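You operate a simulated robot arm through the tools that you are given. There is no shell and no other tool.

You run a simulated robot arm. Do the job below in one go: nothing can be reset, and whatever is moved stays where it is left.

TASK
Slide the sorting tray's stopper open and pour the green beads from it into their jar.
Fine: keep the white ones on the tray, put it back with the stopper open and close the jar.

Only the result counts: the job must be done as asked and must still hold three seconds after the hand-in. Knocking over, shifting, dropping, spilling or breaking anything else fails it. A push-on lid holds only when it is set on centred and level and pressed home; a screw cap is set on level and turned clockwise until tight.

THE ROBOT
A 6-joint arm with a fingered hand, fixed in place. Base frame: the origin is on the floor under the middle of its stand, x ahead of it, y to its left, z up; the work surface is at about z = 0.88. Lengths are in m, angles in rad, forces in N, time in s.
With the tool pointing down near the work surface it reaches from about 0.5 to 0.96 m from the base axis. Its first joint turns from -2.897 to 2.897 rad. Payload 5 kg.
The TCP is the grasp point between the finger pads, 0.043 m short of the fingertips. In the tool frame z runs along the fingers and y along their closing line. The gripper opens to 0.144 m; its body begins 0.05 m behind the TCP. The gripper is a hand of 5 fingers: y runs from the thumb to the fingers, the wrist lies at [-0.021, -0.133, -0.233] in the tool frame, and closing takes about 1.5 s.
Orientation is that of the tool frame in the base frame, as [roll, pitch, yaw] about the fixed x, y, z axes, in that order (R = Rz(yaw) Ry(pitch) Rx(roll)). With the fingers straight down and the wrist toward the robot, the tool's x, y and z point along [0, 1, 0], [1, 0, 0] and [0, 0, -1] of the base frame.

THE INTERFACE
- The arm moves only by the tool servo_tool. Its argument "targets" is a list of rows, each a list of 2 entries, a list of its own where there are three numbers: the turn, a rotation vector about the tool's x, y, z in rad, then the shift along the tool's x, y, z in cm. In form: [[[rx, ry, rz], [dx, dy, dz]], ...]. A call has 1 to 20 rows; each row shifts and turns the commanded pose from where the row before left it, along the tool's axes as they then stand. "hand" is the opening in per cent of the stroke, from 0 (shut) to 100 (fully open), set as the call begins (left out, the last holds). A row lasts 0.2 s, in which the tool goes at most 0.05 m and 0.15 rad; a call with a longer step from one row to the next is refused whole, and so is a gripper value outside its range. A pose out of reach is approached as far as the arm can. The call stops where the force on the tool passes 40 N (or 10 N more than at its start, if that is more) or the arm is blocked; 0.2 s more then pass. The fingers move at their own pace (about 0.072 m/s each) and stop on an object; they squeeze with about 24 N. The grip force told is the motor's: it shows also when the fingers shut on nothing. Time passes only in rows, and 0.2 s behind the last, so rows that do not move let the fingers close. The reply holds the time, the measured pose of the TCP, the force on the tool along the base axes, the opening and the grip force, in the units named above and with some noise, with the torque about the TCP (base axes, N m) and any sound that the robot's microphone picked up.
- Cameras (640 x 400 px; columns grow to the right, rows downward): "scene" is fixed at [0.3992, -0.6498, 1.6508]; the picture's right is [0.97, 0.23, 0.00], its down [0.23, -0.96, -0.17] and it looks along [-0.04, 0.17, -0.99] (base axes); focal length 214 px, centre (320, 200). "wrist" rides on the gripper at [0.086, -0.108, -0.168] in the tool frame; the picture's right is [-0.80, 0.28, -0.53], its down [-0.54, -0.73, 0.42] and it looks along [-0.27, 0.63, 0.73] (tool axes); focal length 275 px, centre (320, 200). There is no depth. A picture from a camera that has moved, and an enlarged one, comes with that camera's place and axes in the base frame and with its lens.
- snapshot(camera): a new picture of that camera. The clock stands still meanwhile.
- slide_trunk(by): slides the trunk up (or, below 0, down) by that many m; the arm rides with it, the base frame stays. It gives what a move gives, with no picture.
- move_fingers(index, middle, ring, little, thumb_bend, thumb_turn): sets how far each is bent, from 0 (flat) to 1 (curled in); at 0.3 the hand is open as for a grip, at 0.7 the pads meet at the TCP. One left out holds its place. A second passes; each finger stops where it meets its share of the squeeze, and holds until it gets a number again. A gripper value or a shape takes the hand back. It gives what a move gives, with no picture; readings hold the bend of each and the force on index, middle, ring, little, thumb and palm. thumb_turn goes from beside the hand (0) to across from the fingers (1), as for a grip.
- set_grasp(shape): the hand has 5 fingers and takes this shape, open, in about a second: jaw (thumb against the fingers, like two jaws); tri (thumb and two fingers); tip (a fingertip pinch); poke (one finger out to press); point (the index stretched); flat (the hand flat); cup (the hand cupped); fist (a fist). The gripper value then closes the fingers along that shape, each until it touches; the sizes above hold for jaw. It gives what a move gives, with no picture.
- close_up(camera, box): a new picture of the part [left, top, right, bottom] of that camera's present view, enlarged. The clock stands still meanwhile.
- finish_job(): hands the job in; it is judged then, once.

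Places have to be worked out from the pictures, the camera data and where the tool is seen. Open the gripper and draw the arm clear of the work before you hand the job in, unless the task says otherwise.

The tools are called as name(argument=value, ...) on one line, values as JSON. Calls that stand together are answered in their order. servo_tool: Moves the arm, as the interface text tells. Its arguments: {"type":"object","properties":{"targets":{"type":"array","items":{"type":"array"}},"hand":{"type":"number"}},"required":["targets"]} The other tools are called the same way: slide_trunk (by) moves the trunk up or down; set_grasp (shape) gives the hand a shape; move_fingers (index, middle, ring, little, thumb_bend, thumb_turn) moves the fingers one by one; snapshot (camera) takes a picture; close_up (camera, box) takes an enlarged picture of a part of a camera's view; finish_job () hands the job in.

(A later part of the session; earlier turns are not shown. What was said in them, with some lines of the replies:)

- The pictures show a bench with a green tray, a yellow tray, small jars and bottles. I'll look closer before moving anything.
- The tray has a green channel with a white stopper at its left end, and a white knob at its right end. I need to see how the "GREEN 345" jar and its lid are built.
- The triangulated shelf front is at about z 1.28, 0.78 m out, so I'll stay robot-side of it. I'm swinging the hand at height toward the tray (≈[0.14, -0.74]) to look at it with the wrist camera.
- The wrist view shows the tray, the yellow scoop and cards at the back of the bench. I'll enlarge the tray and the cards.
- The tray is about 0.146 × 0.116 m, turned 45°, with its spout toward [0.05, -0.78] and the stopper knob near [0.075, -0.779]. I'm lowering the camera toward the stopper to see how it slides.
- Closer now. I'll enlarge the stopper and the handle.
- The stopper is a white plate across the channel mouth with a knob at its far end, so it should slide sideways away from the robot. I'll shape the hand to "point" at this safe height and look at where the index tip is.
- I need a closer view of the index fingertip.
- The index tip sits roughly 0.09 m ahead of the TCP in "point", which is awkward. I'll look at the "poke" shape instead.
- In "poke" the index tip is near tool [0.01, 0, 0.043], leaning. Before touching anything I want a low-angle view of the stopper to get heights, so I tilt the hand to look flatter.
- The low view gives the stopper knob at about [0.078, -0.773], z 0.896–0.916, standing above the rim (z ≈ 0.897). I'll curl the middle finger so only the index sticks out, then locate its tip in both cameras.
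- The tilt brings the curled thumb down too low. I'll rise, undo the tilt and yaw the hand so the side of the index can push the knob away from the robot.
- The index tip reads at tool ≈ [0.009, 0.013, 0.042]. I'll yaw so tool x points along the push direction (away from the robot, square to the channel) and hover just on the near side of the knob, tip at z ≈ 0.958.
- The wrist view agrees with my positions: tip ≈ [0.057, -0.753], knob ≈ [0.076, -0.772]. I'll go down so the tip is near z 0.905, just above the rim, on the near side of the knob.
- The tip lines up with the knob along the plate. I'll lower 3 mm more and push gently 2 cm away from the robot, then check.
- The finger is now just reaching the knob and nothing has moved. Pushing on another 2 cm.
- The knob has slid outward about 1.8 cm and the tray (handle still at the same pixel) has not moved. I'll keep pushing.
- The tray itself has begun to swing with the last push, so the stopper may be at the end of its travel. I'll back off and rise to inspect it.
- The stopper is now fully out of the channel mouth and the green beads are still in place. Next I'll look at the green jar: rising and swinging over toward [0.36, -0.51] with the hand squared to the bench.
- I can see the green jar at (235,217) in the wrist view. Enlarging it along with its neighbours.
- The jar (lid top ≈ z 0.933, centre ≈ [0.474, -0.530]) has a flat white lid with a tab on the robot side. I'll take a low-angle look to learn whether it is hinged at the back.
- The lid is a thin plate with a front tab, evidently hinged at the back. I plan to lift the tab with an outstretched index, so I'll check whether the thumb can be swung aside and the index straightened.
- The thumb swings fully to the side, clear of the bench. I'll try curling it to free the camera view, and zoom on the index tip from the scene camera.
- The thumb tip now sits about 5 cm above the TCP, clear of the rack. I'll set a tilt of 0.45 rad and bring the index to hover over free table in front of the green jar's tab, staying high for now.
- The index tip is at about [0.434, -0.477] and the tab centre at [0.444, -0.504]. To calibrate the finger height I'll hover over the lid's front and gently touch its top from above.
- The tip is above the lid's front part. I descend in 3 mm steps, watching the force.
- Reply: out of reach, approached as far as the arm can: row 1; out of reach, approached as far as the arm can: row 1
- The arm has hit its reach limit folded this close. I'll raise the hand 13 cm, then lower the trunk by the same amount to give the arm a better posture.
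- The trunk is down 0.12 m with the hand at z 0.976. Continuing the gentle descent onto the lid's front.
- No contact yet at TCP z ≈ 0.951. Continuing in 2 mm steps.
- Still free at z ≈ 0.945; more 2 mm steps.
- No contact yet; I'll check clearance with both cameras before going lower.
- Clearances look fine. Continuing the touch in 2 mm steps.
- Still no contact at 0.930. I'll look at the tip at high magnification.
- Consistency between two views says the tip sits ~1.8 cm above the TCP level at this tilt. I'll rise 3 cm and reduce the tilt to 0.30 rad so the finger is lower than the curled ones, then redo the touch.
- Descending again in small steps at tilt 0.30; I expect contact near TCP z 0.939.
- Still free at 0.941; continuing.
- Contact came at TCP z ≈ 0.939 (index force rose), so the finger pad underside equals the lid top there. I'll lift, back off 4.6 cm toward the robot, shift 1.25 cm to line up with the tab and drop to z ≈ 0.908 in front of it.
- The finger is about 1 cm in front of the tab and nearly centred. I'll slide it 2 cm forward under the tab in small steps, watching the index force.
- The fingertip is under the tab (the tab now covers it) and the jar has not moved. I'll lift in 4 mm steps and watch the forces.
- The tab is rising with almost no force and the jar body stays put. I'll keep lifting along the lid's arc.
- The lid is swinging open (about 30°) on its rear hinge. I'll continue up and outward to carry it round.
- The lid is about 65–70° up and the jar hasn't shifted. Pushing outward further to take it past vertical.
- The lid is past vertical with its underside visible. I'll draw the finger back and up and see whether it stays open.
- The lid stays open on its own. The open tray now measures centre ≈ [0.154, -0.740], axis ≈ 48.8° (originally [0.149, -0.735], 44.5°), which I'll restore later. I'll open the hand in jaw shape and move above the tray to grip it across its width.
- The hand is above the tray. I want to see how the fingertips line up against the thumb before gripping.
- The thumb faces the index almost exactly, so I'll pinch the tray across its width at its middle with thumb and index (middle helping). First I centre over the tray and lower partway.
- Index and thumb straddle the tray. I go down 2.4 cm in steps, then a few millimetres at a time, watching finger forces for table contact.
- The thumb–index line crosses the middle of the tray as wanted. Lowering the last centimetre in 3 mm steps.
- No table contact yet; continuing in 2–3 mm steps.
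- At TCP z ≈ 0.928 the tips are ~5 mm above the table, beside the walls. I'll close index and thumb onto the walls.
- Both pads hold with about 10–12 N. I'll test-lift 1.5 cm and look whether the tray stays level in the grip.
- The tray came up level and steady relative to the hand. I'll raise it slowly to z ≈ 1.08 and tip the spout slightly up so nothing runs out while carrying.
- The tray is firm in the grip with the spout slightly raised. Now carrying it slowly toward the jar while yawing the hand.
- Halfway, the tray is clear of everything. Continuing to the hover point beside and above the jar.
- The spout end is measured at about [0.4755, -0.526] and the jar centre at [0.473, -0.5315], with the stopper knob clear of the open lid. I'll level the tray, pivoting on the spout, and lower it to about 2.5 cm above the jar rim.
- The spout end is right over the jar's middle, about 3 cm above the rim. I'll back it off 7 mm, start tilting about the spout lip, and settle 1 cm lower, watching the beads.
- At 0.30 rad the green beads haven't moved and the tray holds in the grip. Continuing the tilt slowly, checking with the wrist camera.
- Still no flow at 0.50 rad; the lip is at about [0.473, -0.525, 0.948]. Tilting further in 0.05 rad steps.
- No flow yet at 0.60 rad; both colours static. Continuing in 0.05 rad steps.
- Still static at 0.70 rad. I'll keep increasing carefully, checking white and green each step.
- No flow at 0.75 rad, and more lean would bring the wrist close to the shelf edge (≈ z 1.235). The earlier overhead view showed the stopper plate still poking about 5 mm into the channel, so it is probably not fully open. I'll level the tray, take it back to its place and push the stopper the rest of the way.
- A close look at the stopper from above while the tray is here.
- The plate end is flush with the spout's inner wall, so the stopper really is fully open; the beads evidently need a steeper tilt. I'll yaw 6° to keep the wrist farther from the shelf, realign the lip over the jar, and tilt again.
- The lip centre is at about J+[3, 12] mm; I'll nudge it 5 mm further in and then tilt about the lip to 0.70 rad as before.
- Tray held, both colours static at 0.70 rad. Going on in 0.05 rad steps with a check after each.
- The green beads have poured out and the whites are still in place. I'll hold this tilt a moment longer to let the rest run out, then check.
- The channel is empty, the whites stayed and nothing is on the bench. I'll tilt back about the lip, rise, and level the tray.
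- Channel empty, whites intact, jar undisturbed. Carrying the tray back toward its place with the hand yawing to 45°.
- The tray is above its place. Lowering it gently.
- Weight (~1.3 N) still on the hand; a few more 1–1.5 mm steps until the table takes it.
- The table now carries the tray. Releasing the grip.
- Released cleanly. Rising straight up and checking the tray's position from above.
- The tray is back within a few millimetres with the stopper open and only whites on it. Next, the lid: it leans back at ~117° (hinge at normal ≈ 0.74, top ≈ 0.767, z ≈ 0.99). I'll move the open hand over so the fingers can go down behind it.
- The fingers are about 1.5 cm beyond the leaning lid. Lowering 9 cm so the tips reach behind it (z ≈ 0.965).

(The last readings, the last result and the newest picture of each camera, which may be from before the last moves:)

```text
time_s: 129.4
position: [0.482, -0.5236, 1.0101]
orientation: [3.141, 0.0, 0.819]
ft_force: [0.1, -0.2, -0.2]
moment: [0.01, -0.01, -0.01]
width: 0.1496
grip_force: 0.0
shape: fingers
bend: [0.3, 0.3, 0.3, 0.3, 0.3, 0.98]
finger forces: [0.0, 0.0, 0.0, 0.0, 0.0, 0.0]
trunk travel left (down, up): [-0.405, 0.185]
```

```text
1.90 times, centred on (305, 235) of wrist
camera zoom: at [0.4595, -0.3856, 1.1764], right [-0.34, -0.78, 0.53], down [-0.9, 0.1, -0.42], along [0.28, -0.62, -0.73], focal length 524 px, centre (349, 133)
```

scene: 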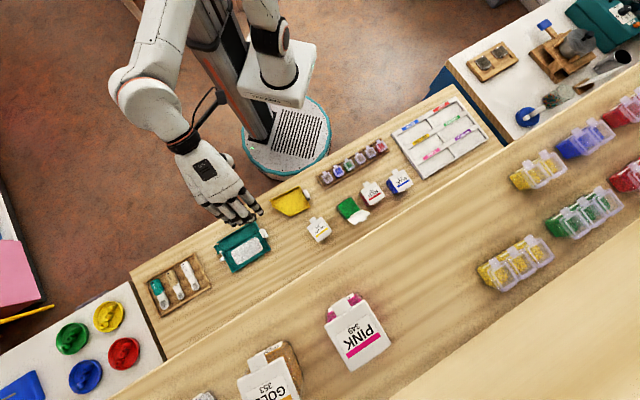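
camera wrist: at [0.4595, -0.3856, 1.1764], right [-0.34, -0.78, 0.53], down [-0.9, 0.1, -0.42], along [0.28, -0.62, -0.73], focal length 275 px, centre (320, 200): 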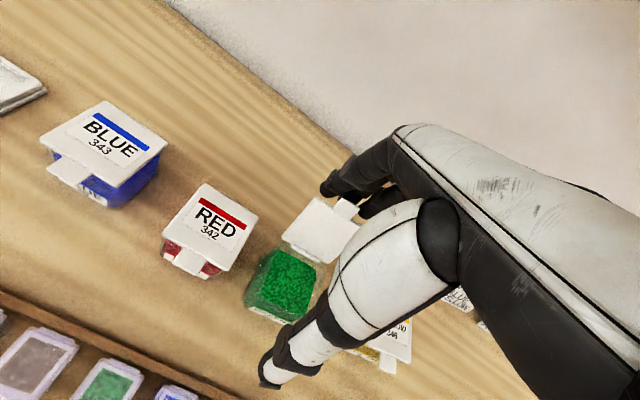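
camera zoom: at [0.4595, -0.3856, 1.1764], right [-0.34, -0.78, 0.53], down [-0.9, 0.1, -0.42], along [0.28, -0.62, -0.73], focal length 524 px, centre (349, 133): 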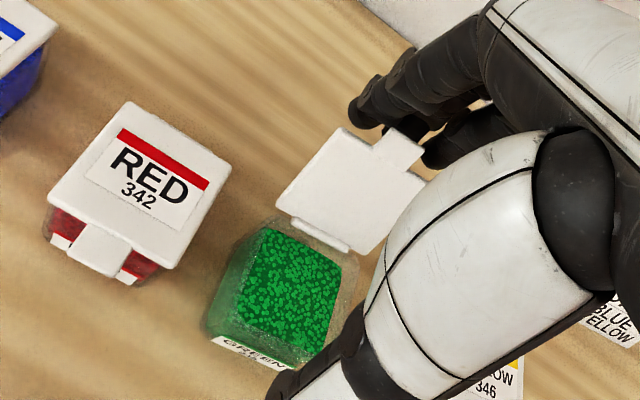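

The fingers are behind the lid. I'll go 1 cm lower and then draw toward the robot slowly, rotating the lid forward.

servo_tool(targets=[[[0, 0, 0], [0, 0, 1.0]], [[0, 0, 0], [0, -1.0, 0]], [[0, 0, 0], [0, -1.0, 0]], [[0, 0, 0], [0, 0, 0]]])

close_up(camera="wrist", box=[210, 130, 400, 340])

servo_tool(targets=[[[0, 0, 0], [0, -1.0, 0]], [[0, 0, 0], [0, -1.0, -0.2]], [[0, 0, 0], [0, 0, 0]]])

close_up(camera="wrist", box=[210, 130, 400, 340])

```text
time_s: 130.4
position: [0.4652, -0.51, 1.0014]
orientation: [3.139, 0.0, 0.819]
ft_force: [-0.1, 0.6, 0.1]
moment: [-0.01, 0.04, -0.01]
width: 0.1496
grip_force: 0.0
shape: fingers
bend: [0.3, 0.3, 0.3, 0.3, 0.3, 0.98]
finger forces: [0.0, 0.1, 0.0, 0.0, 0.1, 0.1]
trunk travel left (down, up): [-0.405, 0.185]
```

```text
1.90 times, centred on (305, 235) of wrist
camera zoom: at [0.4432, -0.372, 1.168], right [-0.34, -0.78, 0.53], down [-0.9, 0.1, -0.42], along [0.28, -0.62, -0.73], focal length 524 px, centre (349, 133)
```

zoom: 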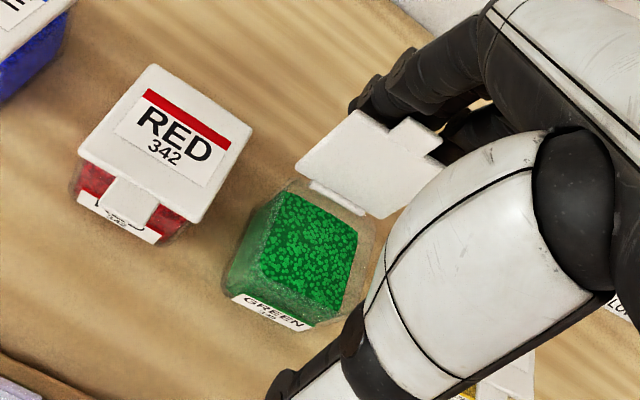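

```text
time_s: 131.2
position: [0.4503, -0.4969, 1.0019]
orientation: [3.139, -0.001, 0.821]
ft_force: [-0.1, -0.1, -0.9]
moment: [-0.02, -0.01, 0.03]
width: 0.1497
grip_force: 0.1
shape: fingers
bend: [0.3, 0.3, 0.3, 0.3, 0.3, 0.98]
finger forces: [0.1, 0.1, 0.0, 0.0, 0.0, 0.0]
trunk travel left (down, up): [-0.405, 0.185]
```

```text
1.90 times, centred on (305, 235) of wrist
camera zoom: at [0.4287, -0.3581, 1.1684], right [-0.34, -0.78, 0.53], down [-0.9, 0.1, -0.42], along [0.28, -0.62, -0.73], focal length 524 px, centre (349, 133)
```

zoom: 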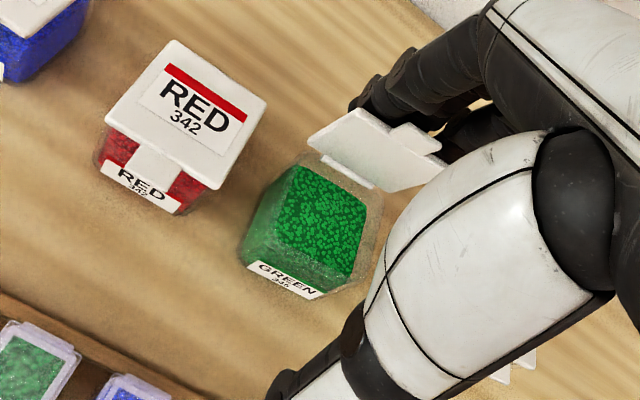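

The lid is nearly vertical and the jar isn't moving. Continuing to draw it forward.

servo_tool(targets=[[[0, 0, 0], [0, -1.0, 0]], [[0, 0, 0], [0, -1.0, 0]], [[0, 0, 0], [0, 0, 0]]])

close_up(camera="wrist", box=[210, 130, 400, 340])

servo_tool(targets=[[[0, 0, 0], [0, -1.0, 0]], [[0, 0, 0], [0, -1.0, 0]], [[0, 0, 0], [0, 0, 0]]])

close_up(camera="wrist", box=[210, 130, 400, 340])

```text
time_s: 132.0
position: [0.4342, -0.4826, 1.0011]
orientation: [3.139, 0.0, 0.819]
ft_force: [0.2, -0.2, -0.2]
moment: [-0.02, -0.03, 0.0]
width: 0.1496
grip_force: 0.1
shape: fingers
bend: [0.3, 0.3, 0.3, 0.3, 0.3, 0.98]
finger forces: [0.0, 0.1, 0.1, 0.0, 0.1, 0.1]
trunk travel left (down, up): [-0.405, 0.185]
```

```text
1.90 times, centred on (305, 235) of wrist
camera zoom: at [0.4141, -0.3456, 1.1686], right [-0.34, -0.78, 0.53], down [-0.9, 0.1, -0.42], along [0.28, -0.62, -0.73], focal length 524 px, centre (349, 133)
```

zoom: 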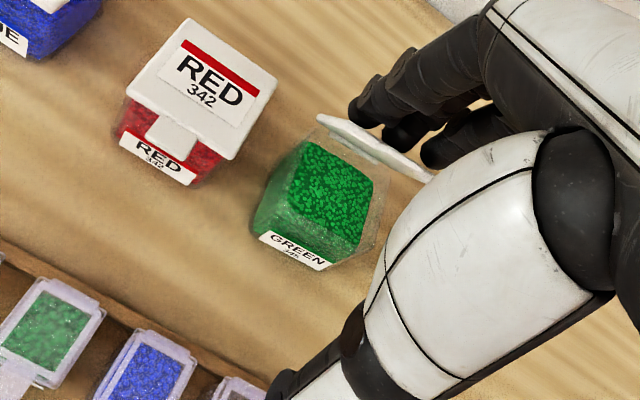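

```text
time_s: 132.8
position: [0.4214, -0.4696, 1.002]
orientation: [3.14, 0.0, 0.818]
ft_force: [0.2, -0.4, -0.5]
moment: [0.0, 0.0, 0.03]
width: 0.1498
grip_force: 0.1
shape: fingers
bend: [0.3, 0.3, 0.3, 0.3, 0.3, 0.98]
finger forces: [0.0, 0.1, 0.1, 0.0, 0.0, 0.1]
trunk travel left (down, up): [-0.405, 0.185]
```

```text
1.90 times, centred on (305, 235) of wrist
camera zoom: at [0.4001, -0.3324, 1.1693], right [-0.34, -0.78, 0.53], down [-0.9, 0.1, -0.42], along [0.28, -0.62, -0.73], focal length 524 px, centre (349, 133)
```

zoom: 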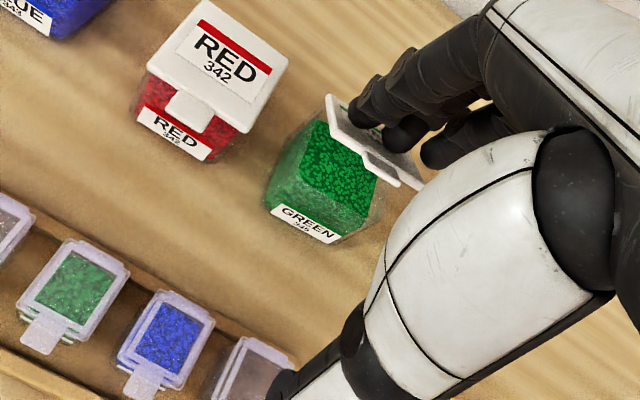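

The lid is now past vertical, coming forward. I continue forward and slightly down to bring it over.

servo_tool(targets=[[[0, 0, 0], [0, -1.0, 0]], [[0, 0, 0], [0, -1.0, 0]], [[0, 0, 0], [0, 0, 0]]])

close_up(camera="wrist", box=[210, 130, 400, 340])

close_up(camera="scene", box=[310, 160, 400, 235])

```text
time_s: 133.6
position: [0.4066, -0.455, 1.0014]
orientation: [3.139, 0.0, 0.821]
ft_force: [0.0, -0.4, 0.3]
moment: [0.02, 0.01, -0.05]
width: 0.1494
grip_force: 0.1
shape: fingers
bend: [0.3, 0.3, 0.3, 0.3, 0.3, 0.98]
finger forces: [0.0, 0.0, 0.0, 0.0, 0.0, 0.1]
trunk travel left (down, up): [-0.405, 0.185]
```

```text
1.90 times, centred on (305, 235) of wrist
camera zoom: at [0.3853, -0.3177, 1.1685], right [-0.34, -0.78, 0.53], down [-0.9, 0.1, -0.42], along [0.28, -0.62, -0.73], focal length 524 px, centre (349, 133)
```

zoom: 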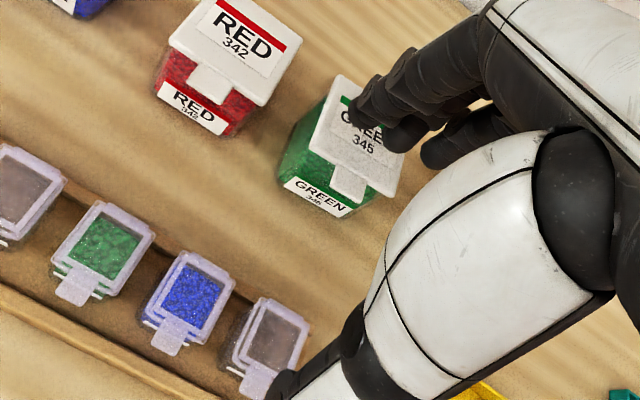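

```text
5.33 times, centred on (355, 198) of scene
camera zoom: at [0.3992, -0.6498, 1.6508], right [0.97, 0.23, 0.0], down [0.23, -0.96, -0.17], along [-0.04, 0.17, -0.99], focal length 1144 px, centre (133, 213)
```

zoom: 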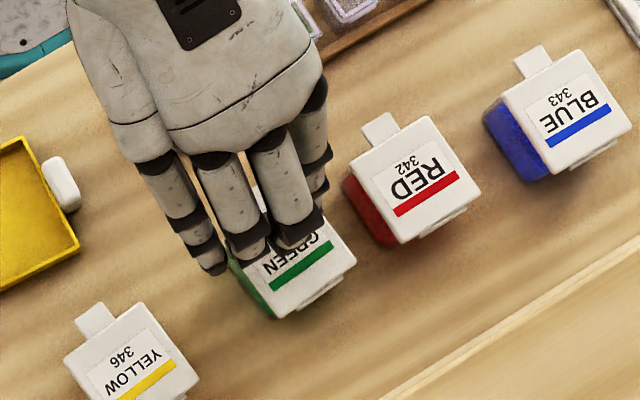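

The lid has come down over the jar. I'll lift the hand away a bit and inspect whether it is fully shut.

servo_tool(targets=[[[0, 0, 0], [0, 0, -3]], [[0, 0, 0], [0, -3, -2]], [[0, 0, 0], [-2, -3.5, 0]], [[0, 0, 0], [0, 0, 0]]])

snapshot(camera="wrist")

close_up(camera="scene", box=[325, 180, 375, 220])

```text
time_s: 134.6
position: [0.344, -0.4267, 1.0494]
orientation: [3.14, -0.001, 0.82]
ft_force: [-0.4, 0.2, -0.6]
moment: [-0.02, -0.01, -0.03]
width: 0.1493
grip_force: 0.0
shape: fingers
bend: [0.3, 0.3, 0.3, 0.3, 0.3, 0.98]
finger forces: [0.0, 0.0, 0.0, 0.0, 0.0, 0.0]
trunk travel left (down, up): [-0.405, 0.185]
```

```text
taken
camera wrist: at [0.3234, -0.2888, 1.2168], right [-0.34, -0.78, 0.53], down [-0.9, 0.1, -0.42], along [0.28, -0.62, -0.73], focal length 275 px, centre (320, 200)
```

wrist: 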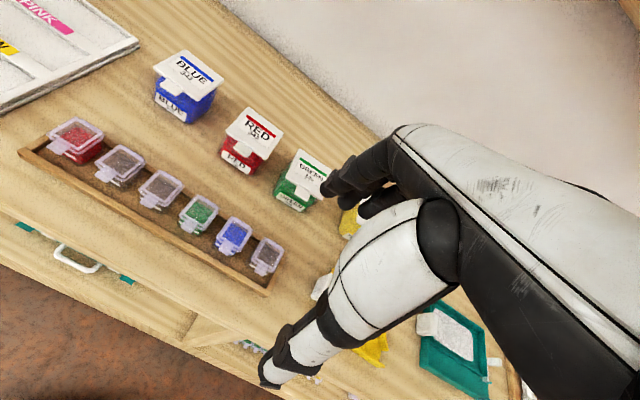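

```text
10.00 times, centred on (350, 200) of scene
camera zoom: at [0.3992, -0.6498, 1.6508], right [0.97, 0.23, 0.0], down [0.23, -0.96, -0.17], along [-0.04, 0.17, -0.99], focal length 2145 px, centre (20, 200)
```

zoom: 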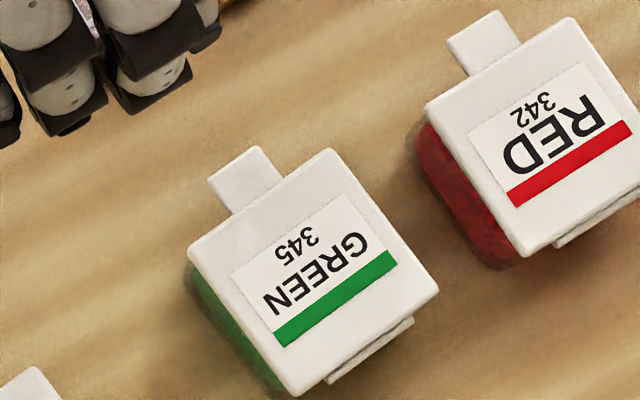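

The lid sits exactly as it did originally. To be sure it is home I'll press it down lightly with the poking fingers on its front half.

set_grasp(shape="poke")

servo_tool(targets=[[[0, 0, 0], [0.34, 3.76, 0]], [[0, 0, 0], [0.34, 3.76, 0]], [[0, 0, 0], [0.34, 3.76, 0]], [[0, 0, 0], [0.34, 3.76, 0]], [[0, 0, 0], [0, 0, 2.5]], [[0, 0, 0], [0, 0, 2.5]], [[0, 0, 0], [0, 0, 0]]])

snapshot(camera="wrist")

close_up(camera="scene", box=[310, 160, 400, 235])

```text
time_s: 135.5
position: [0.3454, -0.4265, 1.049]
orientation: [3.139, 0.003, 0.821]
ft_force: [-0.4, 0.0, -0.2]
moment: [0.01, -0.01, 0.0]
width: 0.0
grip_force: 0.1
shape: poke
bend: [0.7, 0.7, 0.99, 0.99, 1.0, 1.0]
finger forces: [0.0, 0.1, 0.0, 0.0, 0.1, 0.1]
trunk travel left (down, up): [-0.405, 0.185]
```

```text
time_s: 137.1
position: [0.465, -0.5186, 1.006]
orientation: [3.139, -0.001, 0.821]
ft_force: [0.1, 0.3, 0.4]
moment: [0.06, -0.01, 0.02]
width: 0.0
grip_force: 0.1
shape: poke
bend: [0.7, 0.7, 0.99, 0.99, 1.0, 1.0]
finger forces: [0.0, 0.1, 0.0, 0.1, 0.0, 0.1]
trunk travel left (down, up): [-0.405, 0.185]
```

```text
taken
camera wrist: at [0.4431, -0.381, 1.1715], right [-0.34, -0.78, 0.53], down [-0.9, 0.1, -0.42], along [0.28, -0.62, -0.73], focal length 275 px, centre (320, 200)
```

wrist: 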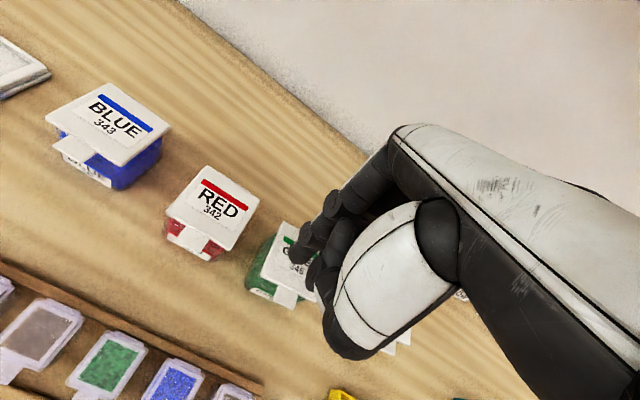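

```text
5.33 times, centred on (355, 198) of scene
camera zoom: at [0.3992, -0.6498, 1.6508], right [0.97, 0.23, 0.0], down [0.23, -0.96, -0.17], along [-0.04, 0.17, -0.99], focal length 1144 px, centre (133, 213)
```

zoom: 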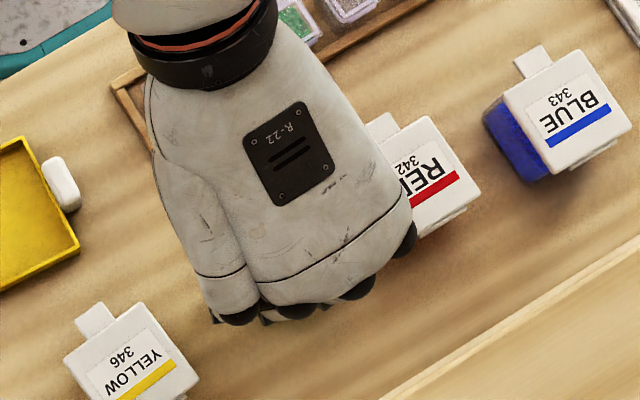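

The index and middle tips are above the front half of the lid. Pressing down in small steps and watching force.

servo_tool(targets=[[[0, 0, 0], [0, 0, 0.8]], [[0, 0, 0], [0, 0, 0.7]], [[0, 0, 0], [0, 0, 0]]])

servo_tool(targets=[[[0, 0, 0], [0, 0, 0.3]], [[0, 0, 0], [0, 0, 0.3]], [[0, 0, 0], [0, 0, 0]]])

servo_tool(targets=[[[0, 0, 0], [0, 0, 0.2]], [[0, 0, 0], [0, 0, 0]]])

servo_tool(targets=[[[0, 0, 0], [0, 0, 0.2]], [[0, 0, 0], [0, 0, 0]]])

```text
time_s: 137.9
position: [0.4668, -0.518, 0.9874]
orientation: [3.139, -0.002, 0.82]
ft_force: [0.5, -0.3, 1.0]
moment: [0.0, 0.01, -0.01]
width: 0.0
grip_force: 0.0
shape: poke
bend: [0.7, 0.7, 0.99, 0.99, 1.0, 1.0]
finger forces: [0.0, 0.0, 0.0, 0.0, 0.0, 0.1]
trunk travel left (down, up): [-0.405, 0.185]
```

```text
time_s: 138.7
position: [0.4647, -0.5186, 0.9825]
orientation: [3.14, 0.0, 0.821]
ft_force: [1.0, -0.2, 1.7]
moment: [-0.02, -0.02, 0.03]
width: 0.0
grip_force: 0.0
shape: poke
bend: [0.7, 0.7, 0.99, 0.99, 1.0, 1.0]
finger forces: [0.1, 1.5, 0.0, 0.1, 0.0, 0.0]
trunk travel left (down, up): [-0.405, 0.185]
```

```text
time_s: 139.3
position: [0.4653, -0.5177, 0.9804]
orientation: [3.139, 0.0, 0.82]
ft_force: [2.7, 1.5, 7.4]
moment: [-0.08, -0.02, 0.03]
width: 0.0
grip_force: 0.2
shape: poke
bend: [0.7, 0.7, 0.99, 0.99, 1.0, 1.0]
finger forces: [0.0, 6.8, 0.0, 0.1, 0.1, 0.0]
trunk travel left (down, up): [-0.405, 0.185]
```

```text
time_s: 139.9
position: [0.4632, -0.5179, 0.9789]
orientation: [3.137, -0.001, 0.821]
ft_force: [2.7, 1.7, 14.4]
moment: [0.02, -0.09, 0.04]
width: 0.0
grip_force: 0.1
shape: poke
bend: [0.7, 0.7, 0.99, 0.99, 1.0, 1.0]
finger forces: [4.7, 9.6, 0.1, 0.0, 0.1, 0.1]
trunk travel left (down, up): [-0.405, 0.185]
```

About 14 N pressed evenly on the lid with no further give, so it is home. I'll lift off straight up and draw the arm back.

servo_tool(targets=[[[0, 0, 0], [0, 0, -0.5]], [[0, 0, 0], [0, 0, -2]], [[0, 0, 0], [0, 0, -4]], [[0, 0, 0], [0, 0, -4]], [[0, 0, 0], [0, -4, -2]], [[0, 0, 0], [0, -4, -2]], [[0, 0, 0], [0, -4, 0]], [[0, 0, 0], [0, 0, 0]]])

set_grasp(shape="jaw")

close_up(camera="scene", box=[325, 180, 375, 220])

snapshot(camera="scene")

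snapshot(camera="wrist")

```text
time_s: 141.7
position: [0.3781, -0.4329, 1.1199]
orientation: [3.141, -0.002, 0.821]
ft_force: [0.2, 0.0, -0.1]
moment: [-0.01, -0.04, -0.02]
width: 0.0
grip_force: 0.1
shape: poke
bend: [0.7, 0.7, 0.99, 0.99, 1.0, 1.0]
finger forces: [0.0, 0.0, 0.0, 0.0, 0.0, 0.0]
trunk travel left (down, up): [-0.405, 0.185]
```

```text
time_s: 142.6
position: [0.3787, -0.4329, 1.1193]
orientation: [3.141, 0.0, 0.82]
ft_force: [0.8, 0.2, -0.2]
moment: [-0.01, -0.01, 0.03]
width: 0.1441
grip_force: 0.0
shape: jaw
bend: [0.3, 0.3, 0.3, 0.3, 0.3, 0.98]
finger forces: [0.1, 0.0, 0.1, 0.0, 0.0, 0.1]
trunk travel left (down, up): [-0.405, 0.185]
```

```text
10.00 times, centred on (350, 200) of scene
camera zoom: at [0.3992, -0.6498, 1.6508], right [0.97, 0.23, 0.0], down [0.23, -0.96, -0.17], along [-0.04, 0.17, -0.99], focal length 2145 px, centre (20, 200)
```

zoom: 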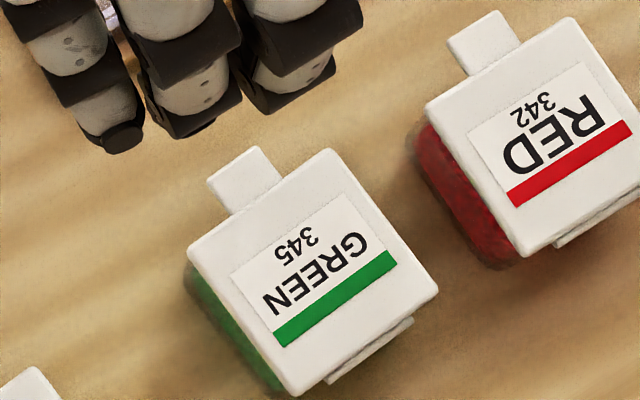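

```text
taken
```

scene: 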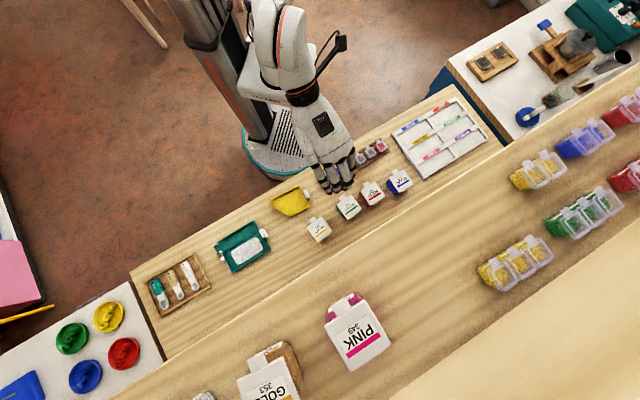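

```text
taken
camera wrist: at [0.3573, -0.296, 1.2866], right [-0.34, -0.78, 0.53], down [-0.9, 0.1, -0.42], along [0.28, -0.62, -0.73], focal length 275 px, centre (320, 200)
```

wrist: 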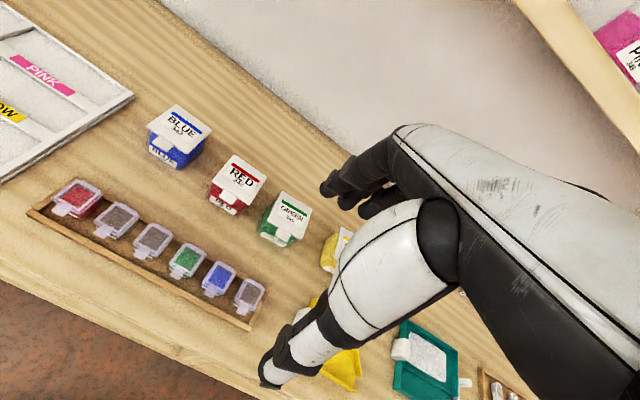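

The jar is shut and hasn't moved, with nothing spilled. I'll raise the arm well clear and take a last close look at the tray and jar.

servo_tool(targets=[[[0, 0, 0], [0, -1, -4]], [[0, 0, 0], [0, -1, -4]], [[0, 0, 0], [0, -1, -4]], [[0, 0, 0], [3, 0, 0]], [[0, 0, 0], [3, 0, 0]], [[0, 0, 0], [0, 0, 0]]], hand=100)

close_up(camera="scene", box=[205, 200, 285, 280])

close_up(camera="scene", box=[260, 130, 420, 250])

```text
time_s: 144.0
position: [0.3955, -0.3704, 1.2439]
orientation: [-3.141, 0.001, 0.819]
ft_force: [0.4, 0.1, 0.2]
moment: [0.02, 0.04, 0.03]
width: 0.1439
grip_force: 0.1
shape: jaw
bend: [0.3, 0.3, 0.3, 0.3, 0.3, 0.98]
finger forces: [0.0, 0.1, 0.1, 0.0, 0.0, 0.0]
trunk travel left (down, up): [-0.405, 0.185]
```

```text
5.00 times, centred on (245, 240) of scene
camera zoom: at [0.3992, -0.6498, 1.6508], right [0.97, 0.23, 0.0], down [0.23, -0.96, -0.17], along [-0.04, 0.17, -0.99], focal length 1072 px, centre (695, 0)
```

zoom: 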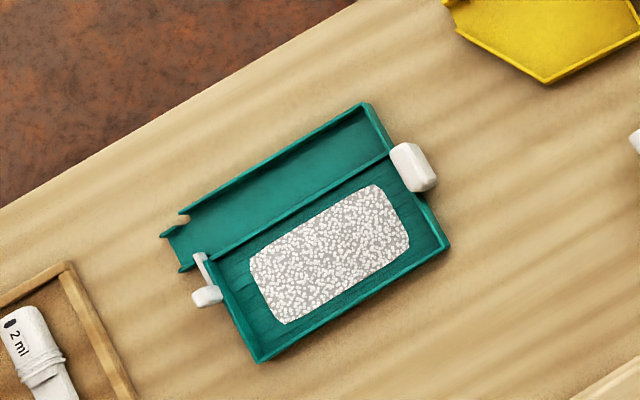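

```text
3.33 times, centred on (340, 190) of scene
camera zoom: at [0.3992, -0.6498, 1.6508], right [0.97, 0.23, 0.0], down [0.23, -0.96, -0.17], along [-0.04, 0.17, -0.99], focal length 715 px, centre (253, 233)
```

zoom: 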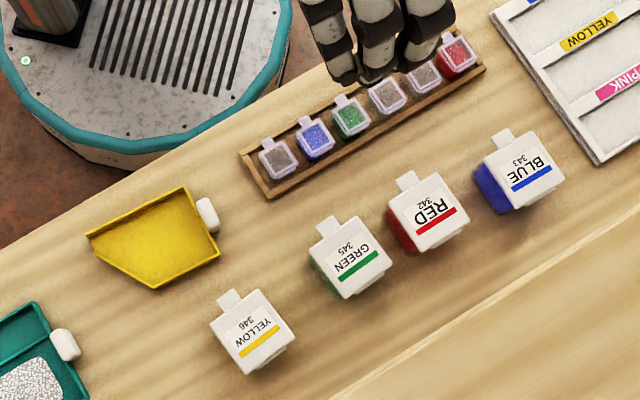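

The tray is back in place with its stopper open and only the white beads on it. The green jar is closed, everything else is undisturbed, and the arm is clear with the hand open. Handing in.

finish_job()

```text
The job is handed in.
```

The green beads are in the GREEN 345 jar, and the jar's lid is shut and pressed home. The sorting tray is back with its stopper fully open and all the white beads still on it. I've handed the job in but got no verdict back.

- **Tray position:** it sits about 7 mm from where it started, at nearly the same angle.
- **Pour:** the beads only ran at about 0.8 rad of tilt. Nothing spilled on the bench.
- **Choice of jar:** I took "their jar" to be the labelled GREEN 345 one, not the small unlabelled green box in the rack.
- **Everything else:** the other jars, the scoop and the rack look unmoved in the last pictures. The arm is clear of the bench and the hand is open.
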